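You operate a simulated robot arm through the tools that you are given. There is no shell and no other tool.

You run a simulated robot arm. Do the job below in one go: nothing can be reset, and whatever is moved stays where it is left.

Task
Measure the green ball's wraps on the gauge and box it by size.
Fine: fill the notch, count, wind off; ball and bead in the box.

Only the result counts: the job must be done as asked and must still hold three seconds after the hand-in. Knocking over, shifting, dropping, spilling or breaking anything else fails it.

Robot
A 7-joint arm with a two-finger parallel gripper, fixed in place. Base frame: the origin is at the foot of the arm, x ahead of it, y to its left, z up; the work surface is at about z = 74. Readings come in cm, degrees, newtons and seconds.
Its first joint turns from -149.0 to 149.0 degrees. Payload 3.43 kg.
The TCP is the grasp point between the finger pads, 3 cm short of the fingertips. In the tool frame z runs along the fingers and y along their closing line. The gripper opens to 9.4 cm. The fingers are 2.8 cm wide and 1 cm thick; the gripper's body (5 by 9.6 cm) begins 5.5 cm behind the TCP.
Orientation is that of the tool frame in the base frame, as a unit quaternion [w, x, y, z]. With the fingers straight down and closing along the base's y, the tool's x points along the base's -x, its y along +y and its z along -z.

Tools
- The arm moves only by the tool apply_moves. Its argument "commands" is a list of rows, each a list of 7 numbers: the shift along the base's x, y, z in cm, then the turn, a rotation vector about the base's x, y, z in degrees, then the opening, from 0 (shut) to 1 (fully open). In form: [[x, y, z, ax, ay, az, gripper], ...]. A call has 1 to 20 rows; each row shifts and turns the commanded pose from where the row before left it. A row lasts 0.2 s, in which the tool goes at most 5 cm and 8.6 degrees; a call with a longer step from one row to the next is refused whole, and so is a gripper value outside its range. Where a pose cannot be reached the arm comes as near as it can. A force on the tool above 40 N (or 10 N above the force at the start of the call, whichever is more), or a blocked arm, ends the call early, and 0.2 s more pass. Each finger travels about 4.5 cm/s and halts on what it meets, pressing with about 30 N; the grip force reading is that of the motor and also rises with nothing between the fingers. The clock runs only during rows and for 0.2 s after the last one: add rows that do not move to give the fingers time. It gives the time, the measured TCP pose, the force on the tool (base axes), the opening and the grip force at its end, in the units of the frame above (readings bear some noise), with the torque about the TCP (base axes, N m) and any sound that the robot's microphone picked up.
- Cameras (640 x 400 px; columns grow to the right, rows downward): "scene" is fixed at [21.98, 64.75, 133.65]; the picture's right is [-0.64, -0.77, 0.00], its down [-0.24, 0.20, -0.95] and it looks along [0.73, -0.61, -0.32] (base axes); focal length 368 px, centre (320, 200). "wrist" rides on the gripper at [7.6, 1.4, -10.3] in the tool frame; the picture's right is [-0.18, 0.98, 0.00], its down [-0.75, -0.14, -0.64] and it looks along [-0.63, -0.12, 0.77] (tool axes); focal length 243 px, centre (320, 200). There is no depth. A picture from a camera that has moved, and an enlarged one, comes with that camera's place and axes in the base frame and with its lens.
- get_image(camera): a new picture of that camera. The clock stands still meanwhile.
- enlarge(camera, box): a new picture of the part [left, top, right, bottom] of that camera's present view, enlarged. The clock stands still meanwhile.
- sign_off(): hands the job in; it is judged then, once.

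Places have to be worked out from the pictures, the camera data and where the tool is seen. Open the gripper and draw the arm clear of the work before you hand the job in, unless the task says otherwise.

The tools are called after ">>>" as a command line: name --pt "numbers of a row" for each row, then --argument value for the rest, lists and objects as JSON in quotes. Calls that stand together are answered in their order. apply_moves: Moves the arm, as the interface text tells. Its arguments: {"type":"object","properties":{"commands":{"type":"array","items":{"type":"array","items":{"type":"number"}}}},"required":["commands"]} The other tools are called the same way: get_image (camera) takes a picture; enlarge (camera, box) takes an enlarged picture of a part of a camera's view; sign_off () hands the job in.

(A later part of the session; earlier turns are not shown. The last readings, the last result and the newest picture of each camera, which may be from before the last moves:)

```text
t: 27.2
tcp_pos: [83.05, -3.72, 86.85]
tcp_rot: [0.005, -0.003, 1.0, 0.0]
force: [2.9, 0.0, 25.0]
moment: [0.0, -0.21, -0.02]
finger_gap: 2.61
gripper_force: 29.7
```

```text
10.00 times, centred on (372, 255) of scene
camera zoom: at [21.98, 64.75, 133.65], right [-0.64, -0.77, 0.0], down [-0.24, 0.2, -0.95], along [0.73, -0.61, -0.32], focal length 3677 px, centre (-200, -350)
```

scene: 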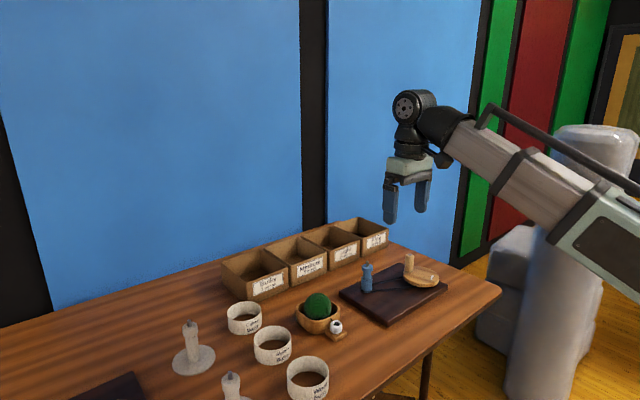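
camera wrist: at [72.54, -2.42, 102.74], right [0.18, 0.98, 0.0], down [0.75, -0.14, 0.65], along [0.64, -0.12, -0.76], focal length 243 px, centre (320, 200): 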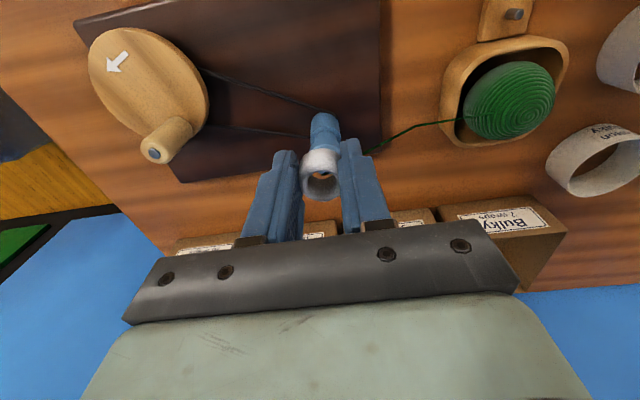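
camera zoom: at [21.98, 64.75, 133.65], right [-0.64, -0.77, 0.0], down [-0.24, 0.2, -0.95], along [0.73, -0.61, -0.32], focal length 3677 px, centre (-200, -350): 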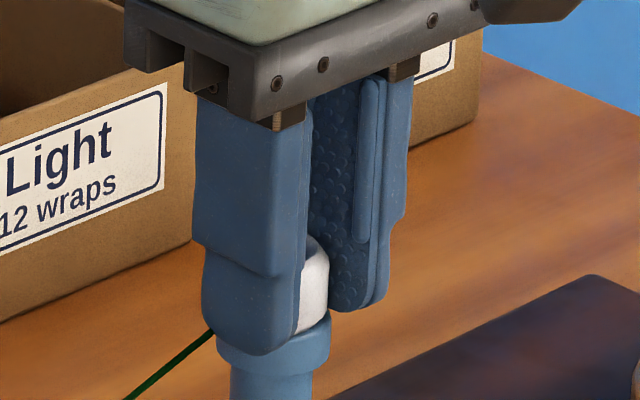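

Contact at 25 N: the bead sits on the spindle head. I ease up slightly and open the fingers, then look.

>>> apply_moves --pt "0 0 0.2 0 0 0 0.1" --pt "0 0 0 0 0 0 0.25" --pt "0 0 0 0 0 0 0.4" --pt "0 0 0 0 0 0 0.5" --pt "0 0 0 0 0 0 0.5"

>>> enlarge --camera "scene" --box '[348, 235, 396, 275]'

>>> get_image --camera "wrist"

```text
t: 28.4
tcp_pos: [82.92, -3.88, 86.98]
tcp_rot: [0.004, -0.003, 1.0, 0.0]
force: [-1.5, 0.4, 0.8]
moment: [-0.01, -0.01, 0.03]
finger_gap: 4.72
gripper_force: 0.1
```

```text
10.00 times, centred on (372, 255) of scene
camera zoom: at [21.98, 64.75, 133.65], right [-0.64, -0.77, 0.0], down [-0.24, 0.2, -0.95], along [0.73, -0.61, -0.32], focal length 3677 px, centre (-200, -350)
```

zoom: 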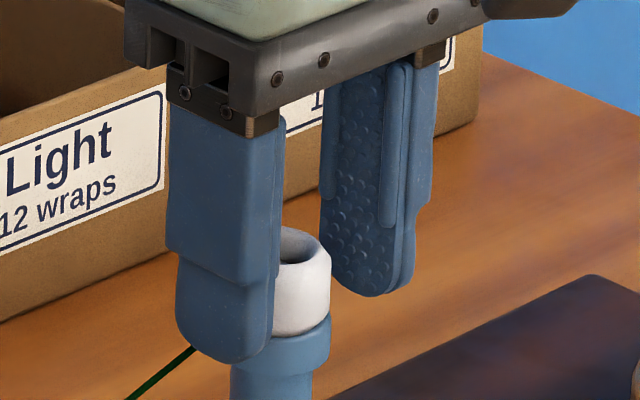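

```text
taken
camera wrist: at [75.22, -2.31, 97.18], right [0.18, 0.98, 0.0], down [0.75, -0.14, 0.65], along [0.64, -0.12, -0.76], focal length 243 px, centre (320, 200)
```

wrist: 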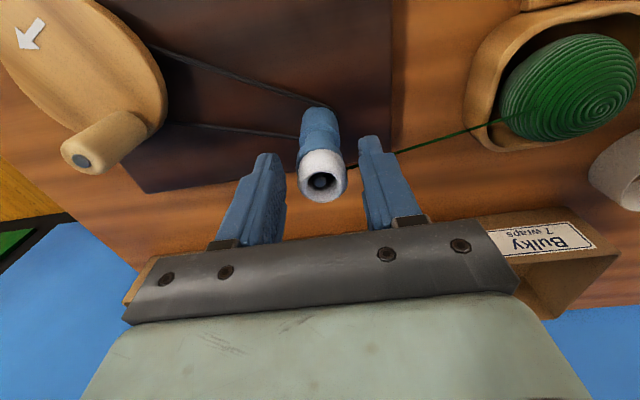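

The bead sits on the spindle pin with the yarn running to the ball. I rise straight up and move toward the crank knob for a look.

>>> apply_moves --pt "0 0 0.5 0 0 0 0.5" --pt "0 0 1.0 0 0 0 0.5" --pt "0 0 1.5 0 0 0 0.5" --pt "0 0 2.0 0 0 0 0.5" --pt "0 0 2.0 0 0 0 0.5" --pt "-0.4 -1.0 1.0 0 0 0 0.5" --pt "-1.0 -2.0 0.5 0 0 0 0.5" --pt "-1.0 -2.0 0 0 0 0 0.5" --pt "-1.0 -2.0 0 0 0 0 0.5" --pt "-1.0 -2.0 0 0 0 0 0.5" --pt "-1.0 -2.0 0 0 0 0 0.5" --pt "-0.8 -2.0 0 0 0 0 0.5" --pt "-0.4 -1.0 0 0 0 0 0.5" --pt "0 0 0 0 0 0 0.5"

>>> get_image --camera "wrist"

>>> enlarge --camera "scene" --box '[330, 220, 460, 320]'

```text
t: 31.4
tcp_pos: [76.53, -17.78, 95.47]
tcp_rot: [0.003, -0.002, 1.0, -0.001]
force: [-0.4, 0.1, -1.1]
moment: [0.01, 0.0, 0.02]
finger_gap: 4.71
gripper_force: 0.1
```

```text
taken
camera wrist: at [68.73, -16.26, 105.73], right [0.18, 0.98, 0.0], down [0.75, -0.14, 0.65], along [0.64, -0.12, -0.76], focal length 243 px, centre (320, 200)
```

wrist: 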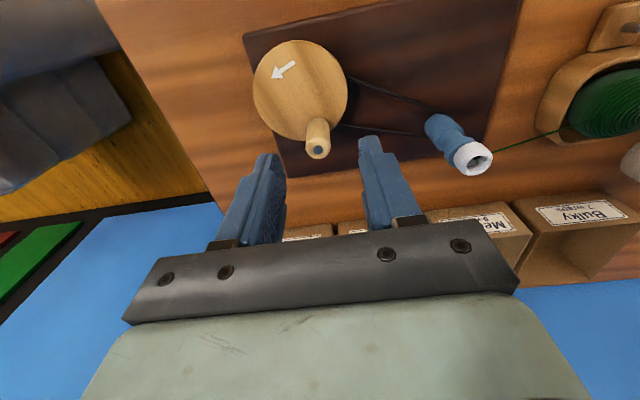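

```text
4.00 times, centred on (395, 270) of scene
camera zoom: at [21.98, 64.75, 133.65], right [-0.64, -0.77, 0.0], down [-0.24, 0.2, -0.95], along [0.73, -0.61, -0.32], focal length 1471 px, centre (20, -80)
```

zoom: 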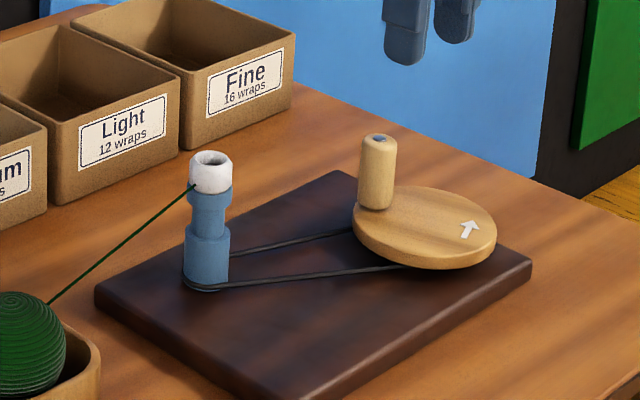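

The bead stays on the spindle. I enlarge the wheel and knob to find the crank centre and radius precisely.

>>> enlarge --camera "wrist" --box '[240, 30, 368, 170]'

>>> enlarge --camera "scene" --box '[404, 244, 468, 294]'

```text
2.86 times, centred on (304, 100) of wrist
camera zoom: at [68.73, -16.26, 105.73], right [0.18, 0.98, 0.0], down [0.75, -0.14, 0.65], along [0.64, -0.12, -0.76], focal length 693 px, centre (366, 486)
```

zoom: 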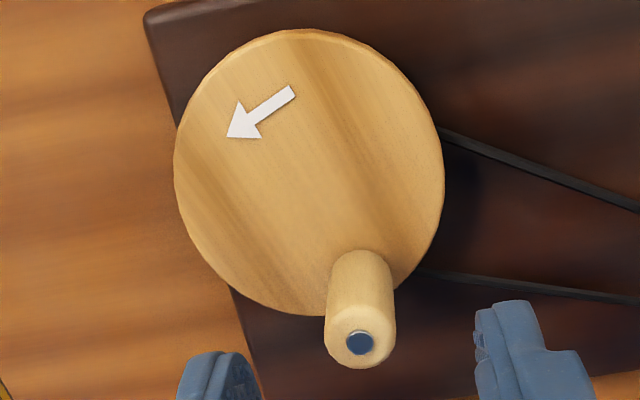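

```text
8.00 times, centred on (436, 269) of scene
camera zoom: at [21.98, 64.75, 133.65], right [-0.64, -0.77, 0.0], down [-0.24, 0.2, -0.95], along [0.73, -0.61, -0.32], focal length 2942 px, centre (-608, -352)
```

zoom: 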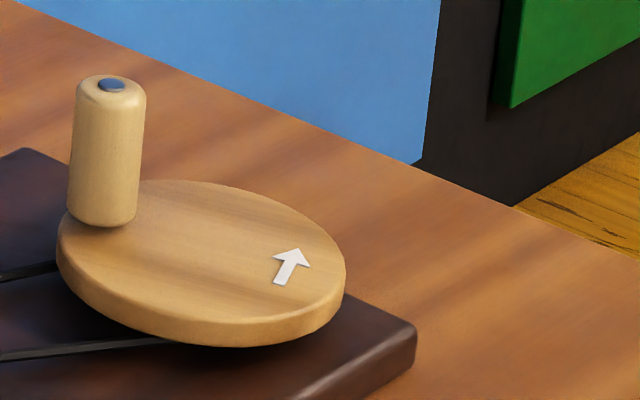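

The wheel centre comes out at about (76.5, -19.8), its top at z≈78, and the knob at about (80.6, -18.75) with top z≈83.4, so the crank radius is about 4.2 cm. I move above the knob and check alignment before lowering around it.

>>> apply_moves --pt "0.6 -0.15 0 0 0 0 0.5" --pt "1.0 -0.25 -0.5 0 0 0 0.5" --pt "1.0 -0.25 -1.5 0 0 0 0.5" --pt "1.0 -0.2 -2.0 0 0 0 0.5" --pt "0.5 -0.1 -2.0 0 0 0 0.5" --pt "0 0 -1.0 0 0 0 0.5" --pt "0 0 0 0 0 0 0.5"

>>> enlarge --camera "wrist" --box '[220, 90, 412, 210]'

>>> enlarge --camera "scene" --box '[380, 230, 460, 290]'

```text
t: 33.0
tcp_pos: [80.6, -18.72, 88.43]
tcp_rot: [0.003, -0.003, 1.0, -0.001]
force: [-0.2, -0.6, 0.1]
moment: [0.0, -0.02, 0.02]
finger_gap: 4.68
gripper_force: 0.0
```

```text
3.33 times, centred on (316, 150) of wrist
camera zoom: at [72.75, -17.18, 98.67], right [0.18, 0.98, 0.0], down [0.75, -0.14, 0.65], along [0.64, -0.12, -0.76], focal length 809 px, centre (333, 367)
```

zoom: 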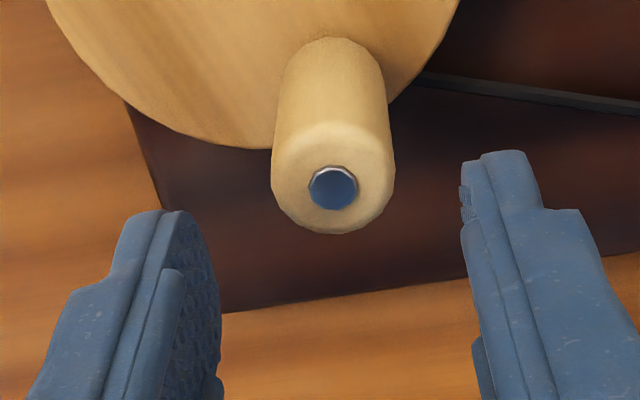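

```text
6.67 times, centred on (420, 260) of scene
camera zoom: at [21.98, 64.75, 133.65], right [-0.64, -0.77, 0.0], down [-0.24, 0.2, -0.95], along [0.73, -0.61, -0.32], focal length 2452 px, centre (-347, -200)
```

zoom: 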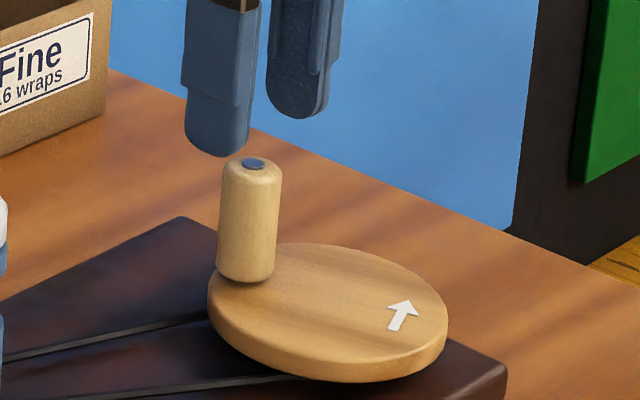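

The knob lies centred between the fingers at about (80.7, -18.7). I lower around it, tips staying about 1 cm above the wheel, and close.

>>> apply_moves --pt "0 0 -1.0 0 0 0 0.5" --pt "0 0 -1.5 0 0 0 0.5" --pt "0 0 -1.5 0 0 0 0.5" --pt "0.05 0 -1.2 0 0 0 0.5" --pt "0 0 -0.8 0 0 0 0.5" --pt "0 0 -0.2 0 0 0 0.5" --pt "0 0 0 0 0 0 0.5"

>>> enlarge --camera "scene" --box '[380, 230, 460, 290]'

>>> enlarge --camera "wrist" --box '[220, 90, 412, 230]'

```text
t: 34.6
tcp_pos: [80.58, -18.81, 82.19]
tcp_rot: [0.003, -0.003, 1.0, -0.001]
force: [-0.2, 0.4, -0.3]
moment: [-0.01, 0.0, -0.04]
finger_gap: 4.69
gripper_force: 0.2
```

```text
6.67 times, centred on (420, 260) of scene
camera zoom: at [21.98, 64.75, 133.65], right [-0.64, -0.77, 0.0], down [-0.24, 0.2, -0.95], along [0.73, -0.61, -0.32], focal length 2452 px, centre (-347, -200)
```

zoom: 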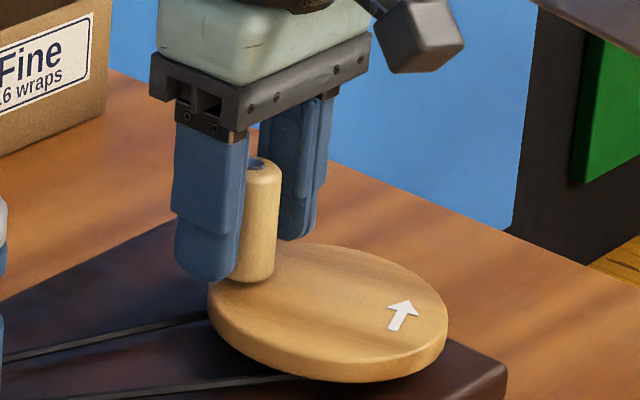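

```text
2.86 times, centred on (316, 160) of wrist
camera zoom: at [72.87, -17.27, 92.47], right [0.18, 0.98, 0.0], down [0.75, -0.14, 0.65], along [0.64, -0.12, -0.76], focal length 693 px, centre (331, 314)
```

zoom: 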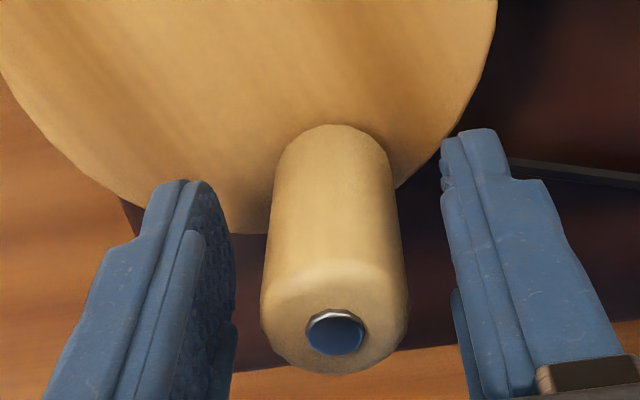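

The fingers straddle the knob. I close them and read the force.

>>> apply_moves --pt "0 0 0 0 0 0 0.35" --pt "0 0 0 0 0 0 0.2" --pt "0 0 0 0 0 0 0.1" --pt "0 0 0 0 0 0 0.1" --pt "0 0 0 0 0 0 0.1"

>>> enlarge --camera "scene" --box '[330, 220, 460, 320]'

```text
t: 35.8
tcp_pos: [80.62, -18.71, 82.12]
tcp_rot: [0.004, -0.002, 1.0, 0.001]
force: [-0.1, 0.2, -1.2]
moment: [1.0, -0.26, 0.01]
finger_gap: 2.51
gripper_force: 45.1
```

```text
4.00 times, centred on (395, 270) of scene
camera zoom: at [21.98, 64.75, 133.65], right [-0.64, -0.77, 0.0], down [-0.24, 0.2, -0.95], along [0.73, -0.61, -0.32], focal length 1471 px, centre (20, -80)
```

zoom: 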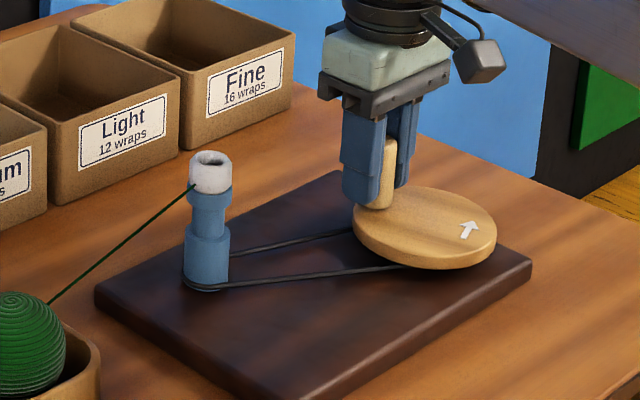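

The knob is gripped with almost no net force. I start turning the crank gently along the arrow (counter-clockwise from above), 15°, and read the forces.

>>> apply_moves --pt "-0.112 0.353 0 0 0 0 0.1" --pt "-0.141 0.344 0 0 0 0 0.1" --pt "-0.17 0.33 0 0 0 0 0.1" --pt "0 0 0 0 0 0 0.1"

>>> enlarge --camera "scene" --box '[330, 220, 460, 320]'

```text
t: 36.8
tcp_pos: [80.18, -17.71, 82.22]
tcp_rot: [0.003, -0.002, 1.0, -0.001]
force: [-10.5, -8.7, -8.7]
moment: [0.97, -1.27, -0.01]
finger_gap: 2.53
gripper_force: 45.1
```

```text
4.00 times, centred on (395, 270) of scene
camera zoom: at [21.98, 64.75, 133.65], right [-0.64, -0.77, 0.0], down [-0.24, 0.2, -0.95], along [0.73, -0.61, -0.32], focal length 1471 px, centre (20, -80)
```

zoom: 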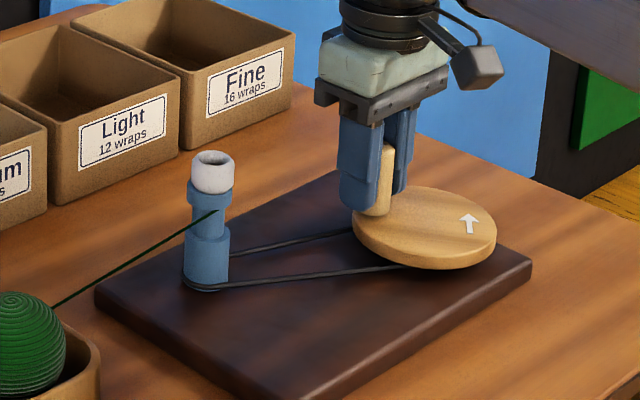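

The wheel turned, the belt drove the spindle and the yarn dropped to the notch. The force says the true circle is slightly inside my path, so I shift my centre estimate to about (76.65, -20.1) and go on.

>>> apply_moves --pt "-0.323 0.221 0 0 0 0 0.1" --pt "-0.243 0.271 0 0 0 0 0.1" --pt "-0.265 0.249 0 0 0 0 0.1" --pt "0 0 0 0 0 0 0.1"

```text
t: 37.8
tcp_pos: [79.46, -16.93, 82.28]
tcp_rot: [0.004, -0.002, 1.0, 0.0]
force: [-4.6, -5.6, -13.2]
moment: [0.99, 0.25, 0.03]
finger_gap: 2.53
gripper_force: 45.0
```

Forces are dropping (about 7 N inward). I refine to centre ≈(76.8, -19.95), radius ≈3.96, ease z down 1 mm and continue 20°.

>>> apply_moves --pt "-0.275 0.217 -0.1 0 0 0 0.1" --pt "-0.29 0.188 0 0 0 0 0.1" --pt "-0.305 0.161 0 0 0 0 0.1" --pt "-0.319 0.135 0 0 0 0 0.1" --pt "0 0 0 0 0 0 0.1"

```text
t: 39.0
tcp_pos: [78.21, -16.26, 82.12]
tcp_rot: [0.004, -0.002, 1.0, -0.001]
force: [-4.0, -13.6, 27.6]
moment: [0.73, 0.44, 0.01]
finger_gap: 2.52
gripper_force: 45.1
```

The z stiffness is high, so I raise back 0.7 mm, shift 0.5 mm inward, and read how the force responds.

>>> apply_moves --pt "-0.017 -0.047 0.07 0 0 0 0.1" --pt "0 0 0 0 0 0 0.1"

```text
t: 39.6
tcp_pos: [78.32, -16.32, 82.15]
tcp_rot: [0.005, -0.003, 1.0, 0.001]
force: [-3.4, -9.5, 15.2]
moment: [0.75, -0.95, 0.0]
finger_gap: 2.54
gripper_force: 45.1
```

Radial stiffness is about 80 N/cm; a refit gives centre (76.94, -20.17), r≈3.95. I continue 30° on that circle, raising z by 0.8 mm.

>>> apply_moves --pt "-0.544 0.006 0.08 0 0 0 0.1" --pt "-0.514 0.056 0 0 0 0 0.1" --pt "-0.516 -0.013 0 0 0 0 0.1" --pt "-0.511 -0.079 0 0 0 0 0.1" --pt "0 0 0 0 0 0 0.1"

>>> enlarge --camera "scene" --box '[330, 220, 460, 320]'

```text
t: 40.8
tcp_pos: [76.25, -16.35, 82.32]
tcp_rot: [0.003, -0.002, 1.0, 0.0]
force: [-2.2, 5.6, -22.2]
moment: [0.1, -0.84, -0.05]
finger_gap: 2.55
gripper_force: 44.6
```

```text
4.00 times, centred on (395, 270) of scene
camera zoom: at [21.98, 64.75, 133.65], right [-0.64, -0.77, 0.0], down [-0.24, 0.2, -0.95], along [0.73, -0.61, -0.32], focal length 1471 px, centre (20, -80)
```

zoom: 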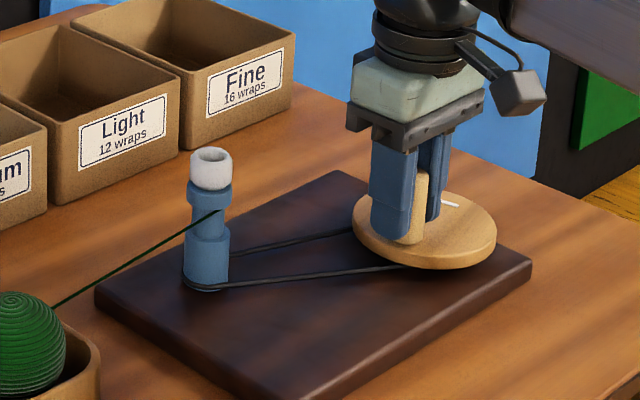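

Turning continues well. A refit gives centre (76.86, -20.2), r≈4.03; I lower z by 0.4 mm and continue 45°.

>>> apply_moves --pt "-0.523 -0.072 -0.045 0 0 0 0.1" --pt "-0.487 -0.203 0 0 0 0 0.1" --pt "-0.456 -0.265 0 0 0 0 0.1" --pt "-0.417 -0.322 0 0 0 0 0.1" --pt "-0.372 -0.374 0 0 0 0 0.1" --pt "-0.32 -0.419 0 0 0 0 0.1" --pt "0 0 0 0 0 0 0.1"

```text
t: 42.4
tcp_pos: [73.78, -17.97, 82.27]
tcp_rot: [0.005, -0.002, 1.0, 0.0]
force: [21.7, -12.4, -10.2]
moment: [0.61, -0.05, 0.01]
finger_gap: 2.51
gripper_force: 44.5
```

The circle's left side needs a smaller radius (25 N inward). Refitting all zero-force points gives centre (77.05, -20.05), r≈3.82; I continue 30°.

>>> apply_moves --pt "0.02 -0.612 -0.02 0 0 0 0.1" --pt "-0.161 -0.473 0 0 0 0 0.1" --pt "-0.098 -0.49 0 0 0 0 0.1" --pt "-0.034 -0.498 0 0 0 0 0.1" --pt "0 0 0 0 0 0 0.1"

```text
t: 43.6
tcp_pos: [73.15, -20.0, 82.13]
tcp_rot: [0.003, -0.003, 1.0, 0.0]
force: [-5.5, -0.2, 7.0]
moment: [0.5, -1.02, 0.02]
finger_gap: 2.51
gripper_force: 44.6
```

Half a turn done with only 5 N. I go on another 45° with r≈3.85.

>>> apply_moves --pt "-0.017 -0.51 0 0 0 0 0.1" --pt "0.098 -0.493 0 0 0 0 0.1" --pt "0.162 -0.477 0 0 0 0 0.1" --pt "0.223 -0.452 0 0 0 0 0.1" --pt "0.279 -0.419 0 0 0 0 0.1" --pt "0.333 -0.378 0 0 0 0 0.1" --pt "0 0 0 0 0 0 0.1"

>>> enlarge --camera "scene" --box '[330, 220, 460, 320]'

>>> enlarge --camera "scene" --box '[350, 250, 390, 300]'

```text
t: 45.2
tcp_pos: [74.44, -22.79, 82.19]
tcp_rot: [0.005, -0.003, 1.0, 0.0]
force: [8.4, 9.1, -12.9]
moment: [0.03, -0.64, 0.01]
finger_gap: 2.49
gripper_force: 44.6
```

```text
4.00 times, centred on (395, 270) of scene
camera zoom: at [21.98, 64.75, 133.65], right [-0.64, -0.77, 0.0], down [-0.24, 0.2, -0.95], along [0.73, -0.61, -0.32], focal length 1471 px, centre (20, -80)
```

zoom: 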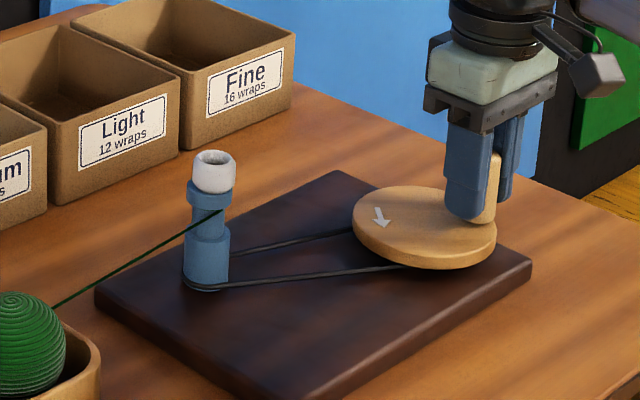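

```text
8.00 times, centred on (370, 275) of scene
camera zoom: at [21.98, 64.75, 133.65], right [-0.64, -0.77, 0.0], down [-0.24, 0.2, -0.95], along [0.73, -0.61, -0.32], focal length 2942 px, centre (-80, -400)
```

zoom: 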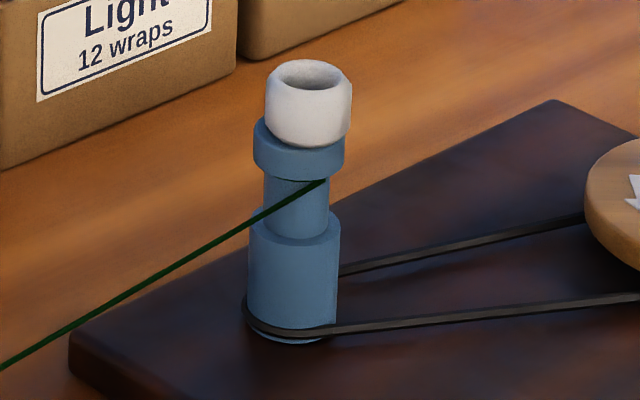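

About 200° turned; the yarn now winds under the head. I zoom on the notch to see the wraps.

>>> enlarge --camera "scene" --box '[357, 256, 381, 282]'

>>> enlarge --camera "wrist" --box '[400, 0, 640, 200]'

```text
15.38 times, centred on (369, 269) of scene
camera zoom: at [21.98, 64.75, 133.65], right [-0.64, -0.77, 0.0], down [-0.24, 0.2, -0.95], along [0.73, -0.61, -0.32], focal length 5657 px, centre (-434, -862)
```

zoom: 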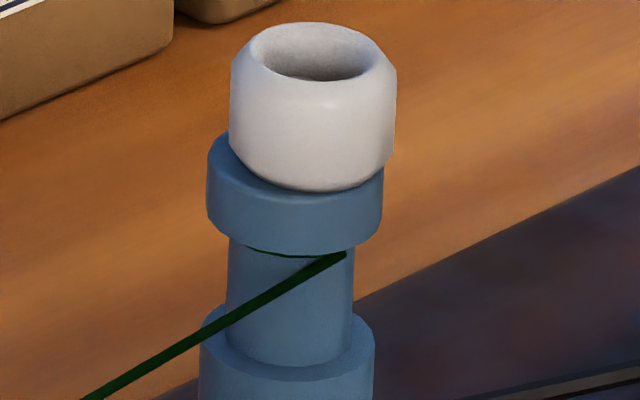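

```text
2.00 times, centred on (520, 100) of wrist
camera zoom: at [66.61, -21.31, 92.48], right [0.18, 0.98, 0.0], down [0.75, -0.14, 0.65], along [0.64, -0.11, -0.76], focal length 485 px, centre (-80, 400)
```

zoom: 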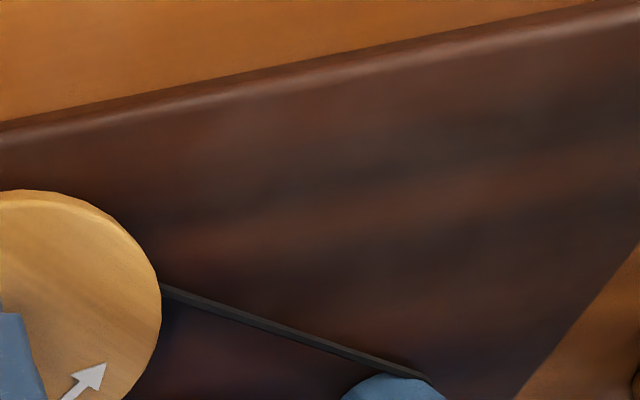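

The enlarged view shows the first wrap forming under the head; the notch is about 2.5 cm tall. A refit gives centre (77.0, -19.95), r≈3.77; I continue with 15° rows to 300°.

>>> apply_moves --pt "0.807 -0.443 -0.02 0 0 0 0.1" --pt "0.9093 -0.3766 0 0 0 0 0.1" --pt "0.9757 -0.1285 0 0 0 0 0.1" --pt "0.9757 0.1285 0 0 0 0 0.1" --pt "0.9093 0.3766 0 0 0 0 0.1" --pt "0 0 0 0 0 0 0.1"

>>> enlarge --camera "scene" --box '[357, 256, 381, 282]'

```text
t: 46.6
tcp_pos: [78.99, -23.38, 82.19]
tcp_rot: [0.002, -0.002, 1.0, 0.0]
force: [-1.0, 1.1, -0.9]
moment: [0.28, 1.47, 0.0]
finger_gap: 2.51
gripper_force: 45.0
```

```text
15.38 times, centred on (369, 269) of scene
camera zoom: at [21.98, 64.75, 133.65], right [-0.64, -0.77, 0.0], down [-0.24, 0.2, -0.95], along [0.73, -0.61, -0.32], focal length 5657 px, centre (-434, -862)
```

zoom: 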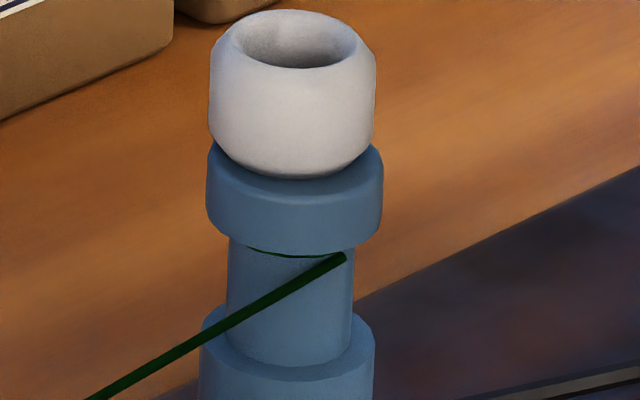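

Forces are near zero at 300°, so the circle is right. I continue another 150° in one call.

>>> apply_moves --pt "0.7808 0.5991 0 0 0 0 0.1" --pt "0.5991 0.7808 0 0 0 0 0.1" --pt "0.3766 0.9093 0 0 0 0 0.1" --pt "0.1285 0.9757 0 0 0 0 0.1" --pt "-0.1285 0.9757 0 0 0 0 0.1" --pt "-0.3766 0.9093 0 0 0 0 0.1" --pt "0 0 0 0 0 0 0.1"

>>> enlarge --camera "scene" --box '[357, 256, 381, 282]'

```text
t: 48.2
tcp_pos: [80.32, -18.06, 82.33]
tcp_rot: [0.005, -0.002, 1.0, -0.001]
force: [-0.8, -1.4, 32.2]
moment: [0.54, -0.68, 0.02]
finger_gap: 2.49
gripper_force: 44.8
```

```text
15.38 times, centred on (369, 269) of scene
camera zoom: at [21.98, 64.75, 133.65], right [-0.64, -0.77, 0.0], down [-0.24, 0.2, -0.95], along [0.73, -0.61, -0.32], focal length 5657 px, centre (-434, -862)
```

zoom: 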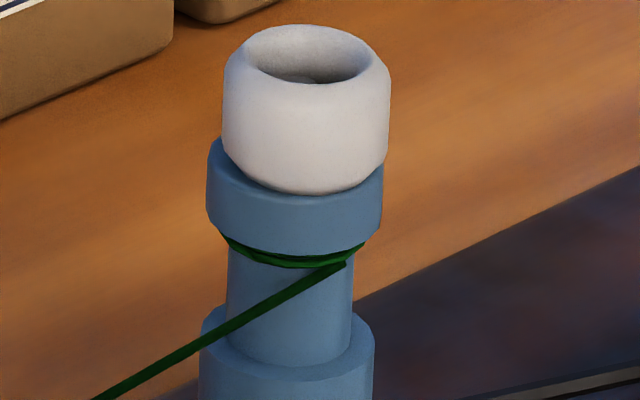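

One full wrap is visible after about one turn. z force is +32 N, so I raise 0.7 mm and continue half a turn.

>>> apply_moves --pt "-0.5991 0.7808 0.07 0 0 0 0.1" --pt "-0.7808 0.5991 0 0 0 0 0.1" --pt "-0.9093 0.3766 0 0 0 0 0.1" --pt "-0.9757 0.1285 0 0 0 0 0.1" --pt "-0.9757 -0.1285 0 0 0 0 0.1" --pt "-0.9093 -0.3766 0 0 0 0 0.1" --pt "0 0 0 0 0 0 0.1"

>>> enlarge --camera "scene" --box '[357, 256, 381, 282]'

```text
t: 49.8
tcp_pos: [75.28, -16.61, 82.13]
tcp_rot: [0.004, -0.002, 1.0, -0.001]
force: [-0.9, 1.0, 3.2]
moment: [0.33, -1.31, 0.02]
finger_gap: 2.49
gripper_force: 44.8
```

```text
15.38 times, centred on (369, 269) of scene
camera zoom: at [21.98, 64.75, 133.65], right [-0.64, -0.77, 0.0], down [-0.24, 0.2, -0.95], along [0.73, -0.61, -0.32], focal length 5657 px, centre (-434, -862)
```

zoom: 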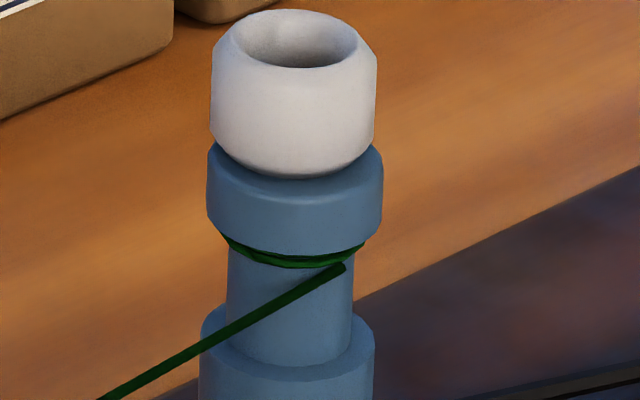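

Force is near zero again. I continue half a turn (120°→300°).

>>> apply_moves --pt "-0.7808 -0.5991 0 0 0 0 0.1" --pt "-0.5991 -0.7808 0 0 0 0 0.1" --pt "-0.3766 -0.9093 0 0 0 0 0.1" --pt "-0.1285 -0.9757 0 0 0 0 0.1" --pt "0.1285 -0.9757 0 0 0 0 0.1" --pt "0.3766 -0.9093 0 0 0 0 0.1" --pt "0.5991 -0.7808 0 0 0 0 0.1" --pt "0.7808 -0.5991 0 0 0 0 0.1" --pt "0.9093 -0.3766 0 0 0 0 0.1" --pt "0.9757 -0.1285 0 0 0 0 0.1" --pt "0.9757 0.1285 0 0 0 0 0.1" --pt "0.9093 0.3766 0 0 0 0 0.1" --pt "0 0 0 0 0 0 0.1"

>>> enlarge --camera "scene" --box '[357, 256, 381, 282]'

```text
t: 52.6
tcp_pos: [78.89, -23.24, 82.22]
tcp_rot: [0.004, -0.002, 1.0, -0.001]
force: [5.1, -7.8, -6.5]
moment: [0.36, 0.41, 0.01]
finger_gap: 2.49
gripper_force: 45.0
```

```text
15.38 times, centred on (369, 269) of scene
camera zoom: at [21.98, 64.75, 133.65], right [-0.64, -0.77, 0.0], down [-0.24, 0.2, -0.95], along [0.73, -0.61, -0.32], focal length 5657 px, centre (-434, -862)
```

zoom: 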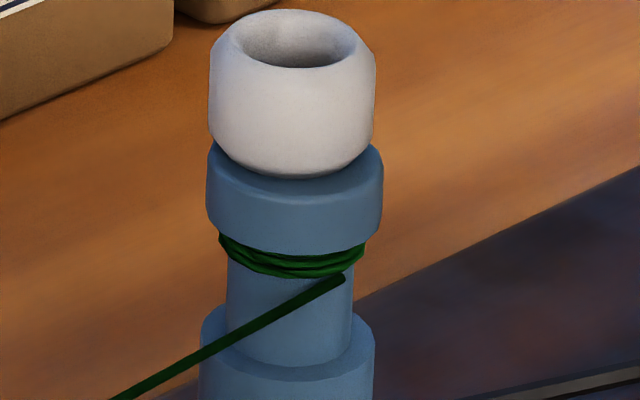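

More wraps are showing. I zoom further in to count them.

>>> enlarge --camera "scene" --box '[363, 268, 375, 282]'

```text
16.00 times, centred on (369, 275) of scene
camera zoom: at [21.98, 64.75, 133.65], right [-0.64, -0.77, 0.0], down [-0.24, 0.2, -0.95], along [0.73, -0.61, -0.32], focal length 5884 px, centre (-464, -1000)
```

zoom: 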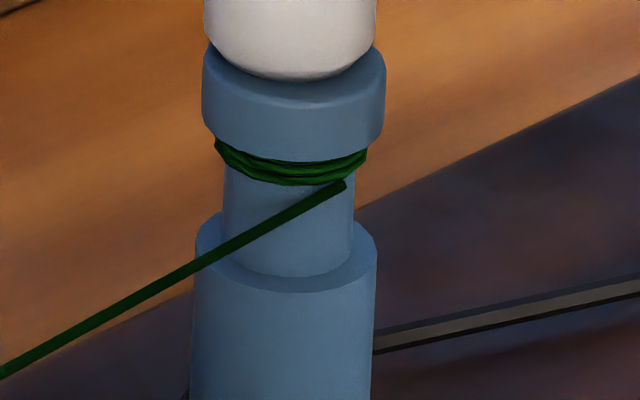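

Two front wraps are visible plus the part hidden under the head; the bead's eccentric phase shows two spindle turns per crank turn. I continue half a turn (300°→120°).

>>> apply_moves --pt "0.8 0.56 0 0 0 0 0.1" --pt "0.5991 0.7808 0 0 0 0 0.1" --pt "0.3766 0.9093 0 0 0 0 0.1" --pt "0.1285 0.9757 0 0 0 0 0.1" --pt "-0.1285 0.9757 0 0 0 0 0.1" --pt "-0.3766 0.9093 0 0 0 0 0.1" --pt "-0.5991 0.7808 0 0 0 0 0.1" --pt "-0.7808 0.5991 0 0 0 0 0.1" --pt "-0.9093 0.3766 0 0 0 0 0.1" --pt "-0.9757 0.1285 0 0 0 0 0.1" --pt "-0.9757 -0.1285 0 0 0 0 0.1" --pt "-0.9093 -0.3766 0 0 0 0 0.1" --pt "0 0 0 0 0 0 0.1"

>>> enlarge --camera "scene" --box '[363, 266, 375, 280]'

```text
t: 55.4
tcp_pos: [75.03, -16.85, 82.24]
tcp_rot: [0.002, -0.003, 1.0, 0.0]
force: [-13.3, 20.8, -27.4]
moment: [-0.11, -0.12, -0.02]
finger_gap: 2.52
gripper_force: 45.6
```

```text
16.00 times, centred on (369, 273) of scene
camera zoom: at [21.98, 64.75, 133.65], right [-0.64, -0.77, 0.0], down [-0.24, 0.2, -0.95], along [0.73, -0.61, -0.32], focal length 5884 px, centre (-464, -968)
```

zoom: 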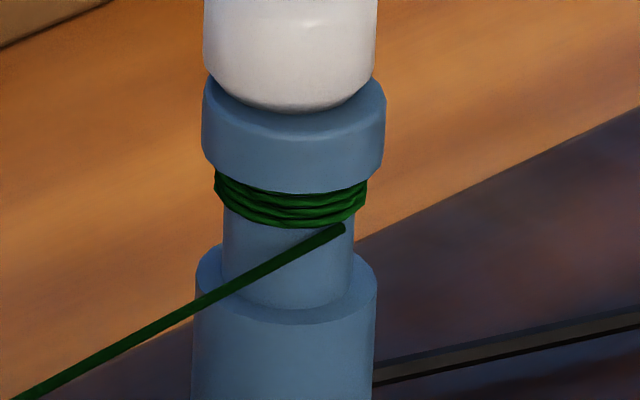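

Four-ish wraps now show. The force rose to about 25 N outward, so I pause and read it again.

>>> apply_moves --pt "-0.06 0.1 0.04 0 0 0 0.1" --pt "0 0 0 0 0 0 0.1"

```text
t: 56.0
tcp_pos: [75.25, -16.77, 82.25]
tcp_rot: [0.002, -0.003, 1.0, 0.0]
force: [-10.1, 17.0, -33.2]
moment: [0.23, 1.06, 0.02]
finger_gap: 2.5
gripper_force: 44.7
```

I take pictures of the grip to see whether the knob has shifted in the fingers.

>>> get_image --camera "wrist"

>>> enlarge --camera "scene" --box '[395, 220, 459, 290]'

```text
taken
camera wrist: at [67.37, -15.21, 92.52], right [0.18, 0.98, 0.0], down [0.75, -0.14, 0.65], along [0.64, -0.12, -0.76], focal length 243 px, centre (320, 200)
```

wrist: 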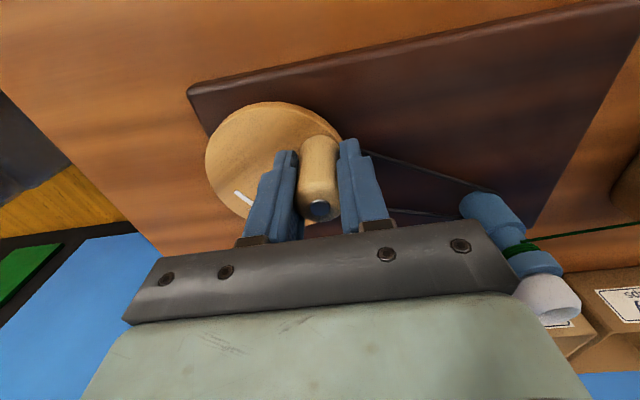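

```text
5.71 times, centred on (427, 255) of scene
camera zoom: at [21.98, 64.75, 133.65], right [-0.64, -0.77, 0.0], down [-0.24, 0.2, -0.95], along [0.73, -0.61, -0.32], focal length 2101 px, centre (-291, -114)
```

zoom: 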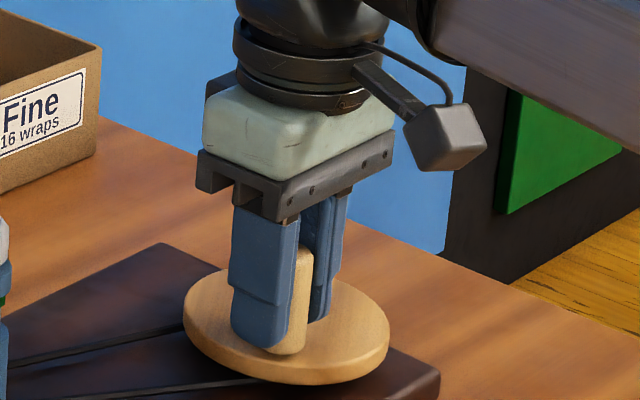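

The grip looks symmetric; stresses have built up through small slips. I open slightly to release them and look where the knob sits between the fingers.

>>> apply_moves --pt "0 0 0 0 0 0 0.3" --pt "0 0 0 0 0 0 0.4" --pt "0 0 0 0 0 0 0.4"

>>> enlarge --camera "wrist" --box '[220, 90, 412, 230]'

>>> enlarge --camera "scene" --box '[357, 256, 381, 282]'

```text
t: 56.8
tcp_pos: [75.24, -16.73, 82.34]
tcp_rot: [0.005, -0.003, 1.0, -0.001]
force: [0.3, 0.4, -0.1]
moment: [-0.01, -0.03, 0.0]
finger_gap: 3.76
gripper_force: 0.0
```

```text
2.86 times, centred on (316, 160) of wrist
camera zoom: at [67.36, -15.26, 92.6], right [0.18, 0.98, 0.0], down [0.75, -0.14, 0.65], along [0.64, -0.12, -0.76], focal length 693 px, centre (331, 314)
```

zoom: 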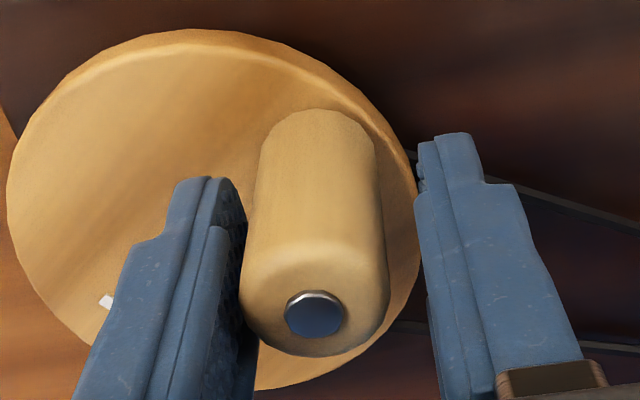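

```text
15.38 times, centred on (369, 269) of scene
camera zoom: at [21.98, 64.75, 133.65], right [-0.64, -0.77, 0.0], down [-0.24, 0.2, -0.95], along [0.73, -0.61, -0.32], focal length 5657 px, centre (-434, -862)
```

zoom: 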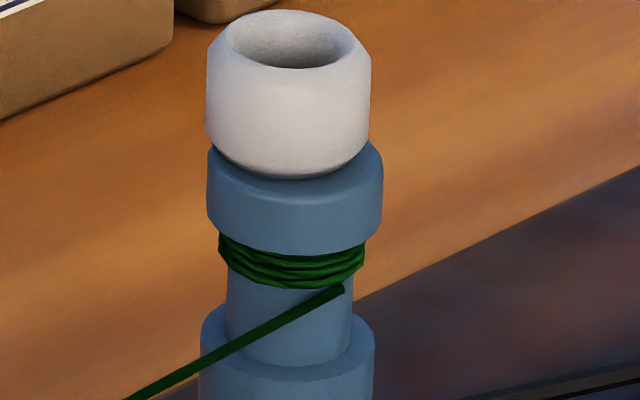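

On release the knob jumped about 0.6 cm forward (counter-clockwise), and now sits off-centre. I wait a moment to see whether the wheel is still moving.

>>> apply_moves --pt "0 0 0 0 0 0 0.4" --pt "0 0 0 0 0 0 0.4" --pt "0 0 0 0 0 0 0.4"

>>> enlarge --camera "wrist" --box '[220, 90, 412, 230]'

>>> enlarge --camera "scene" --box '[395, 220, 459, 290]'

```text
t: 57.6
tcp_pos: [75.13, -16.78, 82.43]
tcp_rot: [0.004, -0.003, 1.0, -0.001]
force: [-0.6, 0.8, 0.2]
moment: [0.01, 0.0, 0.0]
finger_gap: 3.76
gripper_force: 0.1
```

```text
2.86 times, centred on (316, 160) of wrist
camera zoom: at [67.34, -15.24, 92.59], right [0.18, 0.98, 0.0], down [0.75, -0.14, 0.65], along [0.64, -0.12, -0.76], focal length 693 px, centre (331, 314)
```

zoom: 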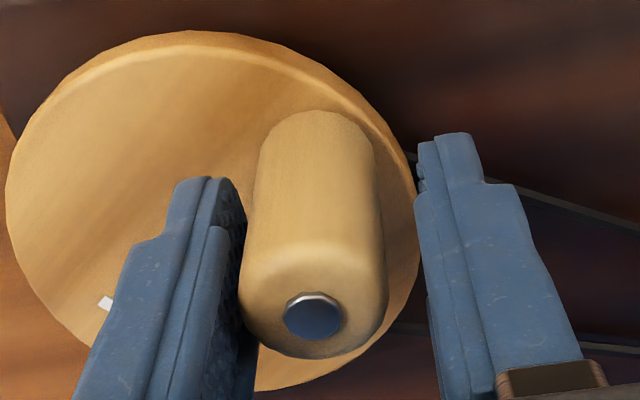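

```text
5.71 times, centred on (427, 255) of scene
camera zoom: at [21.98, 64.75, 133.65], right [-0.64, -0.77, 0.0], down [-0.24, 0.2, -0.95], along [0.73, -0.61, -0.32], focal length 2101 px, centre (-291, -114)
```

zoom: 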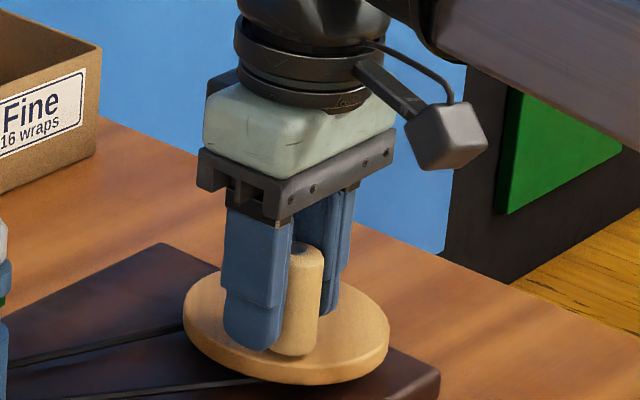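

The wheel is at rest with the knob about 7° ahead of my tool. I re-centre the open fingers on it at about (74.73, -16.94) and grip again.

>>> apply_moves --pt "-0.15 -0.15 -0.05 0 0 0 0.4" --pt "-0.195 -0.166 -0.05 0 0 0 0.4" --pt "0 0 0 0 0 0 0.3" --pt "0 0 0 0 0 0 0.2" --pt "0 0 0 0 0 0 0.1" --pt "0 0 0 0 0 0 0.1"

>>> enlarge --camera "wrist" --box '[220, 90, 412, 230]'

```text
t: 59.0
tcp_pos: [74.93, -17.03, 82.15]
tcp_rot: [0.004, -0.003, 1.0, 0.0]
force: [-1.0, 1.6, -0.7]
moment: [0.18, -0.1, -0.05]
finger_gap: 2.51
gripper_force: 45.2
```

```text
2.86 times, centred on (316, 160) of wrist
camera zoom: at [67.01, -15.54, 92.47], right [0.18, 0.98, 0.0], down [0.75, -0.14, 0.65], along [0.64, -0.12, -0.76], focal length 693 px, centre (331, 314)
```

zoom: 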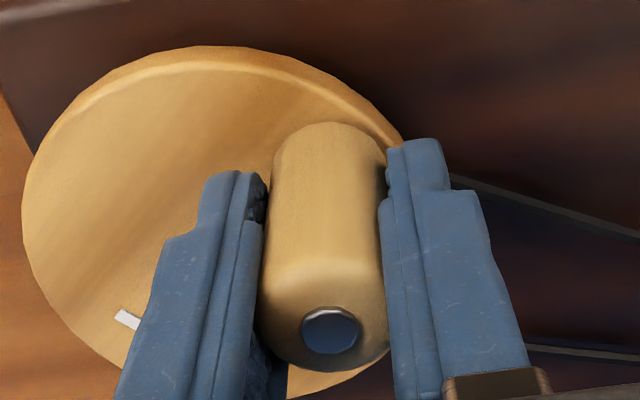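

Gripped again without stress. I continue turning from 127° to 300°.

>>> apply_moves --pt "-0.396 -0.344 0 0 0 0 0.1" --pt "-0.5991 -0.7808 0 0 0 0 0.1" --pt "-0.3766 -0.9093 0 0 0 0 0.1" --pt "-0.1285 -0.9757 0 0 0 0 0.1" --pt "0.1285 -0.9757 0 0 0 0 0.1" --pt "0.3766 -0.9093 0 0 0 0 0.1" --pt "0.5991 -0.7808 0 0 0 0 0.1" --pt "0 0 0 0 0 0 0.1"

```text
t: 60.8
tcp_pos: [74.43, -22.54, 82.13]
tcp_rot: [0.003, -0.003, 1.0, -0.001]
force: [3.6, 3.3, 8.0]
moment: [0.48, -0.72, 0.01]
finger_gap: 2.51
gripper_force: 45.2
```

Forces are small (about 5 N). I continue from 225° to 360°.

>>> apply_moves --pt "0.7808 -0.5991 0 0 0 0 0.1" --pt "0.9093 -0.3766 0 0 0 0 0.1" --pt "0.9757 -0.1285 0 0 0 0 0.1" --pt "0.9757 0.1285 0 0 0 0 0.1" --pt "0.9093 0.3766 0 0 0 0 0.1" --pt "0.7808 0.5991 0 0 0 0 0.1" --pt "0.5991 0.7808 0 0 0 0 0.1" --pt "0.3766 0.9093 0 0 0 0 0.1" --pt "0.1285 0.9757 0 0 0 0 0.1" --pt "0 0 0 0 0 0 0.1"

>>> enlarge --camera "scene" --box '[363, 266, 375, 280]'

>>> enlarge --camera "wrist" --box '[220, 90, 412, 230]'

```text
t: 63.0
tcp_pos: [81.05, -19.88, 82.12]
tcp_rot: [0.005, -0.002, 1.0, 0.0]
force: [14.0, 1.3, 15.2]
moment: [0.32, -1.15, 0.01]
finger_gap: 2.49
gripper_force: 45.5
```

```text
16.00 times, centred on (369, 273) of scene
camera zoom: at [21.98, 64.75, 133.65], right [-0.64, -0.77, 0.0], down [-0.24, 0.2, -0.95], along [0.73, -0.61, -0.32], focal length 5884 px, centre (-464, -968)
```

zoom: 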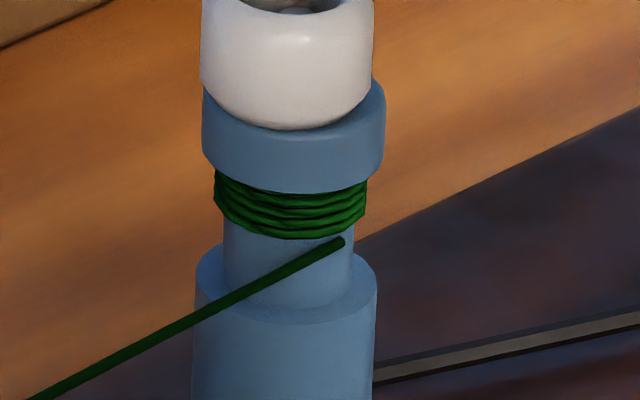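

```text
2.86 times, centred on (316, 160) of wrist
camera zoom: at [73.13, -18.42, 92.45], right [0.18, 0.98, 0.0], down [0.75, -0.14, 0.65], along [0.64, -0.11, -0.76], focal length 693 px, centre (331, 314)
```

zoom: 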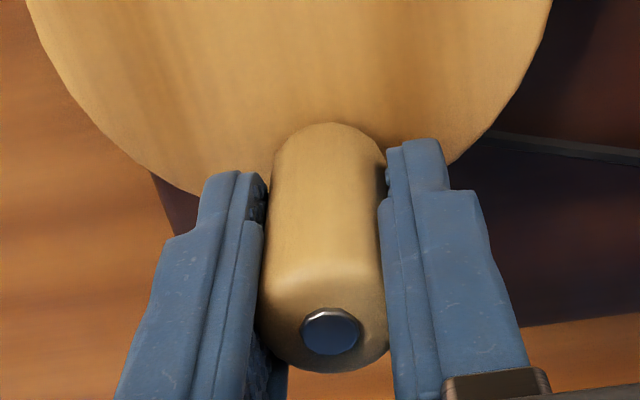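

About 5.9 spindle turns so far (2.94 crank turns ×2); the notch is not yet half full. I continue with 0°→135°.

>>> apply_moves --pt "-0.1285 0.9757 0.02 0 0 0 0.1" --pt "-0.3766 0.9093 0 0 0 0 0.1" --pt "-0.5991 0.7808 0 0 0 0 0.1" --pt "-0.7808 0.5991 0 0 0 0 0.1" --pt "-0.9093 0.3766 0 0 0 0 0.1" --pt "-0.9757 0.1285 0 0 0 0 0.1" --pt "-0.9757 -0.1285 0 0 0 0 0.1" --pt "-0.9093 -0.3766 0 0 0 0 0.1" --pt "-0.7808 -0.5991 0 0 0 0 0.1" --pt "0 0 0 0 0 0 0.1"

>>> enlarge --camera "wrist" --box '[220, 90, 412, 230]'

```text
t: 65.2
tcp_pos: [74.47, -17.39, 82.21]
tcp_rot: [0.005, -0.002, 1.0, -0.001]
force: [6.9, -6.9, 15.7]
moment: [0.57, 1.19, -0.01]
finger_gap: 2.5
gripper_force: 45.1
```

```text
2.86 times, centred on (316, 160) of wrist
camera zoom: at [66.53, -15.93, 92.44], right [0.18, 0.98, 0.0], down [0.75, -0.14, 0.65], along [0.64, -0.12, -0.76], focal length 693 px, centre (331, 314)
```

zoom: 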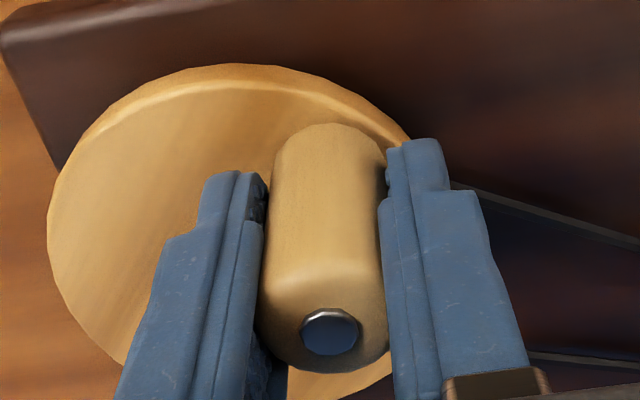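

No slip. I continue 135°→360°.

>>> apply_moves --pt "-0.5991 -0.7808 0.03 0 0 0 0.1" --pt "-0.3766 -0.9093 0 0 0 0 0.1" --pt "-0.1285 -0.9757 0 0 0 0 0.1" --pt "0.1285 -0.9757 0 0 0 0 0.1" --pt "0.3766 -0.9093 0 0 0 0 0.1" --pt "0.5991 -0.7808 0 0 0 0 0.1" --pt "0.7808 -0.5991 0 0 0 0 0.1" --pt "0.9093 -0.3766 0 0 0 0 0.1" --pt "0.9757 -0.1285 0 0 0 0 0.1" --pt "0.9757 0.1285 0 0 0 0 0.1" --pt "0.9093 0.3766 0 0 0 0 0.1" --pt "0.7808 0.5991 0 0 0 0 0.1" --pt "0.5991 0.7808 0 0 0 0 0.1" --pt "0.3766 0.9093 0 0 0 0 0.1" --pt "0.1285 0.9757 0 0 0 0 0.1" --pt "0 0 0 0 0 0 0.1"

>>> enlarge --camera "scene" --box '[363, 266, 375, 280]'

>>> enlarge --camera "wrist" --box '[220, 90, 412, 230]'

```text
t: 68.6
tcp_pos: [81.0, -19.89, 82.25]
tcp_rot: [0.004, -0.003, 1.0, 0.0]
force: [27.1, 0.0, -18.8]
moment: [0.31, 0.47, 0.03]
finger_gap: 2.48
gripper_force: 44.8
```

```text
16.00 times, centred on (369, 273) of scene
camera zoom: at [21.98, 64.75, 133.65], right [-0.64, -0.77, 0.0], down [-0.24, 0.2, -0.95], along [0.73, -0.61, -0.32], focal length 5884 px, centre (-464, -968)
```

zoom: 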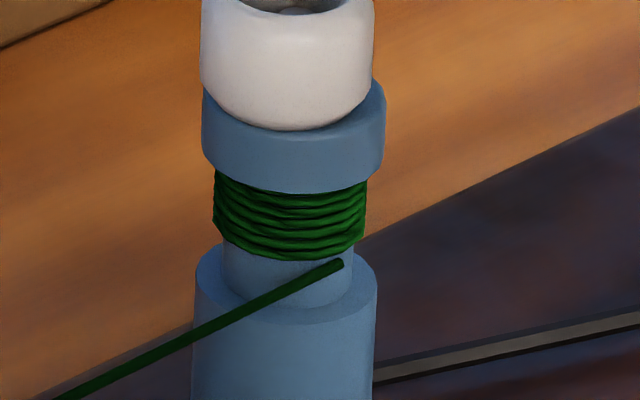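

```text
2.86 times, centred on (316, 160) of wrist
camera zoom: at [73.11, -18.36, 92.45], right [0.18, 0.98, 0.0], down [0.75, -0.14, 0.65], along [0.64, -0.11, -0.76], focal length 693 px, centre (331, 314)
```

zoom: 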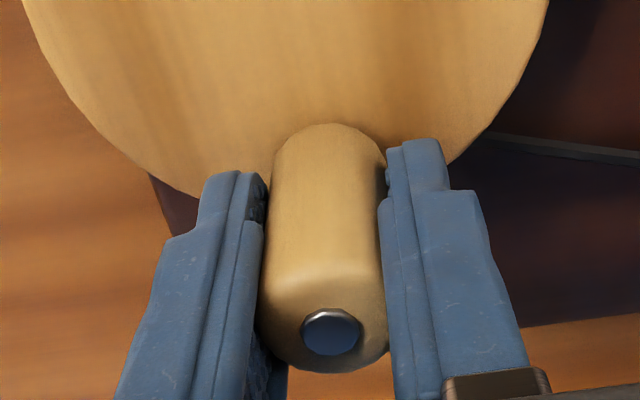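

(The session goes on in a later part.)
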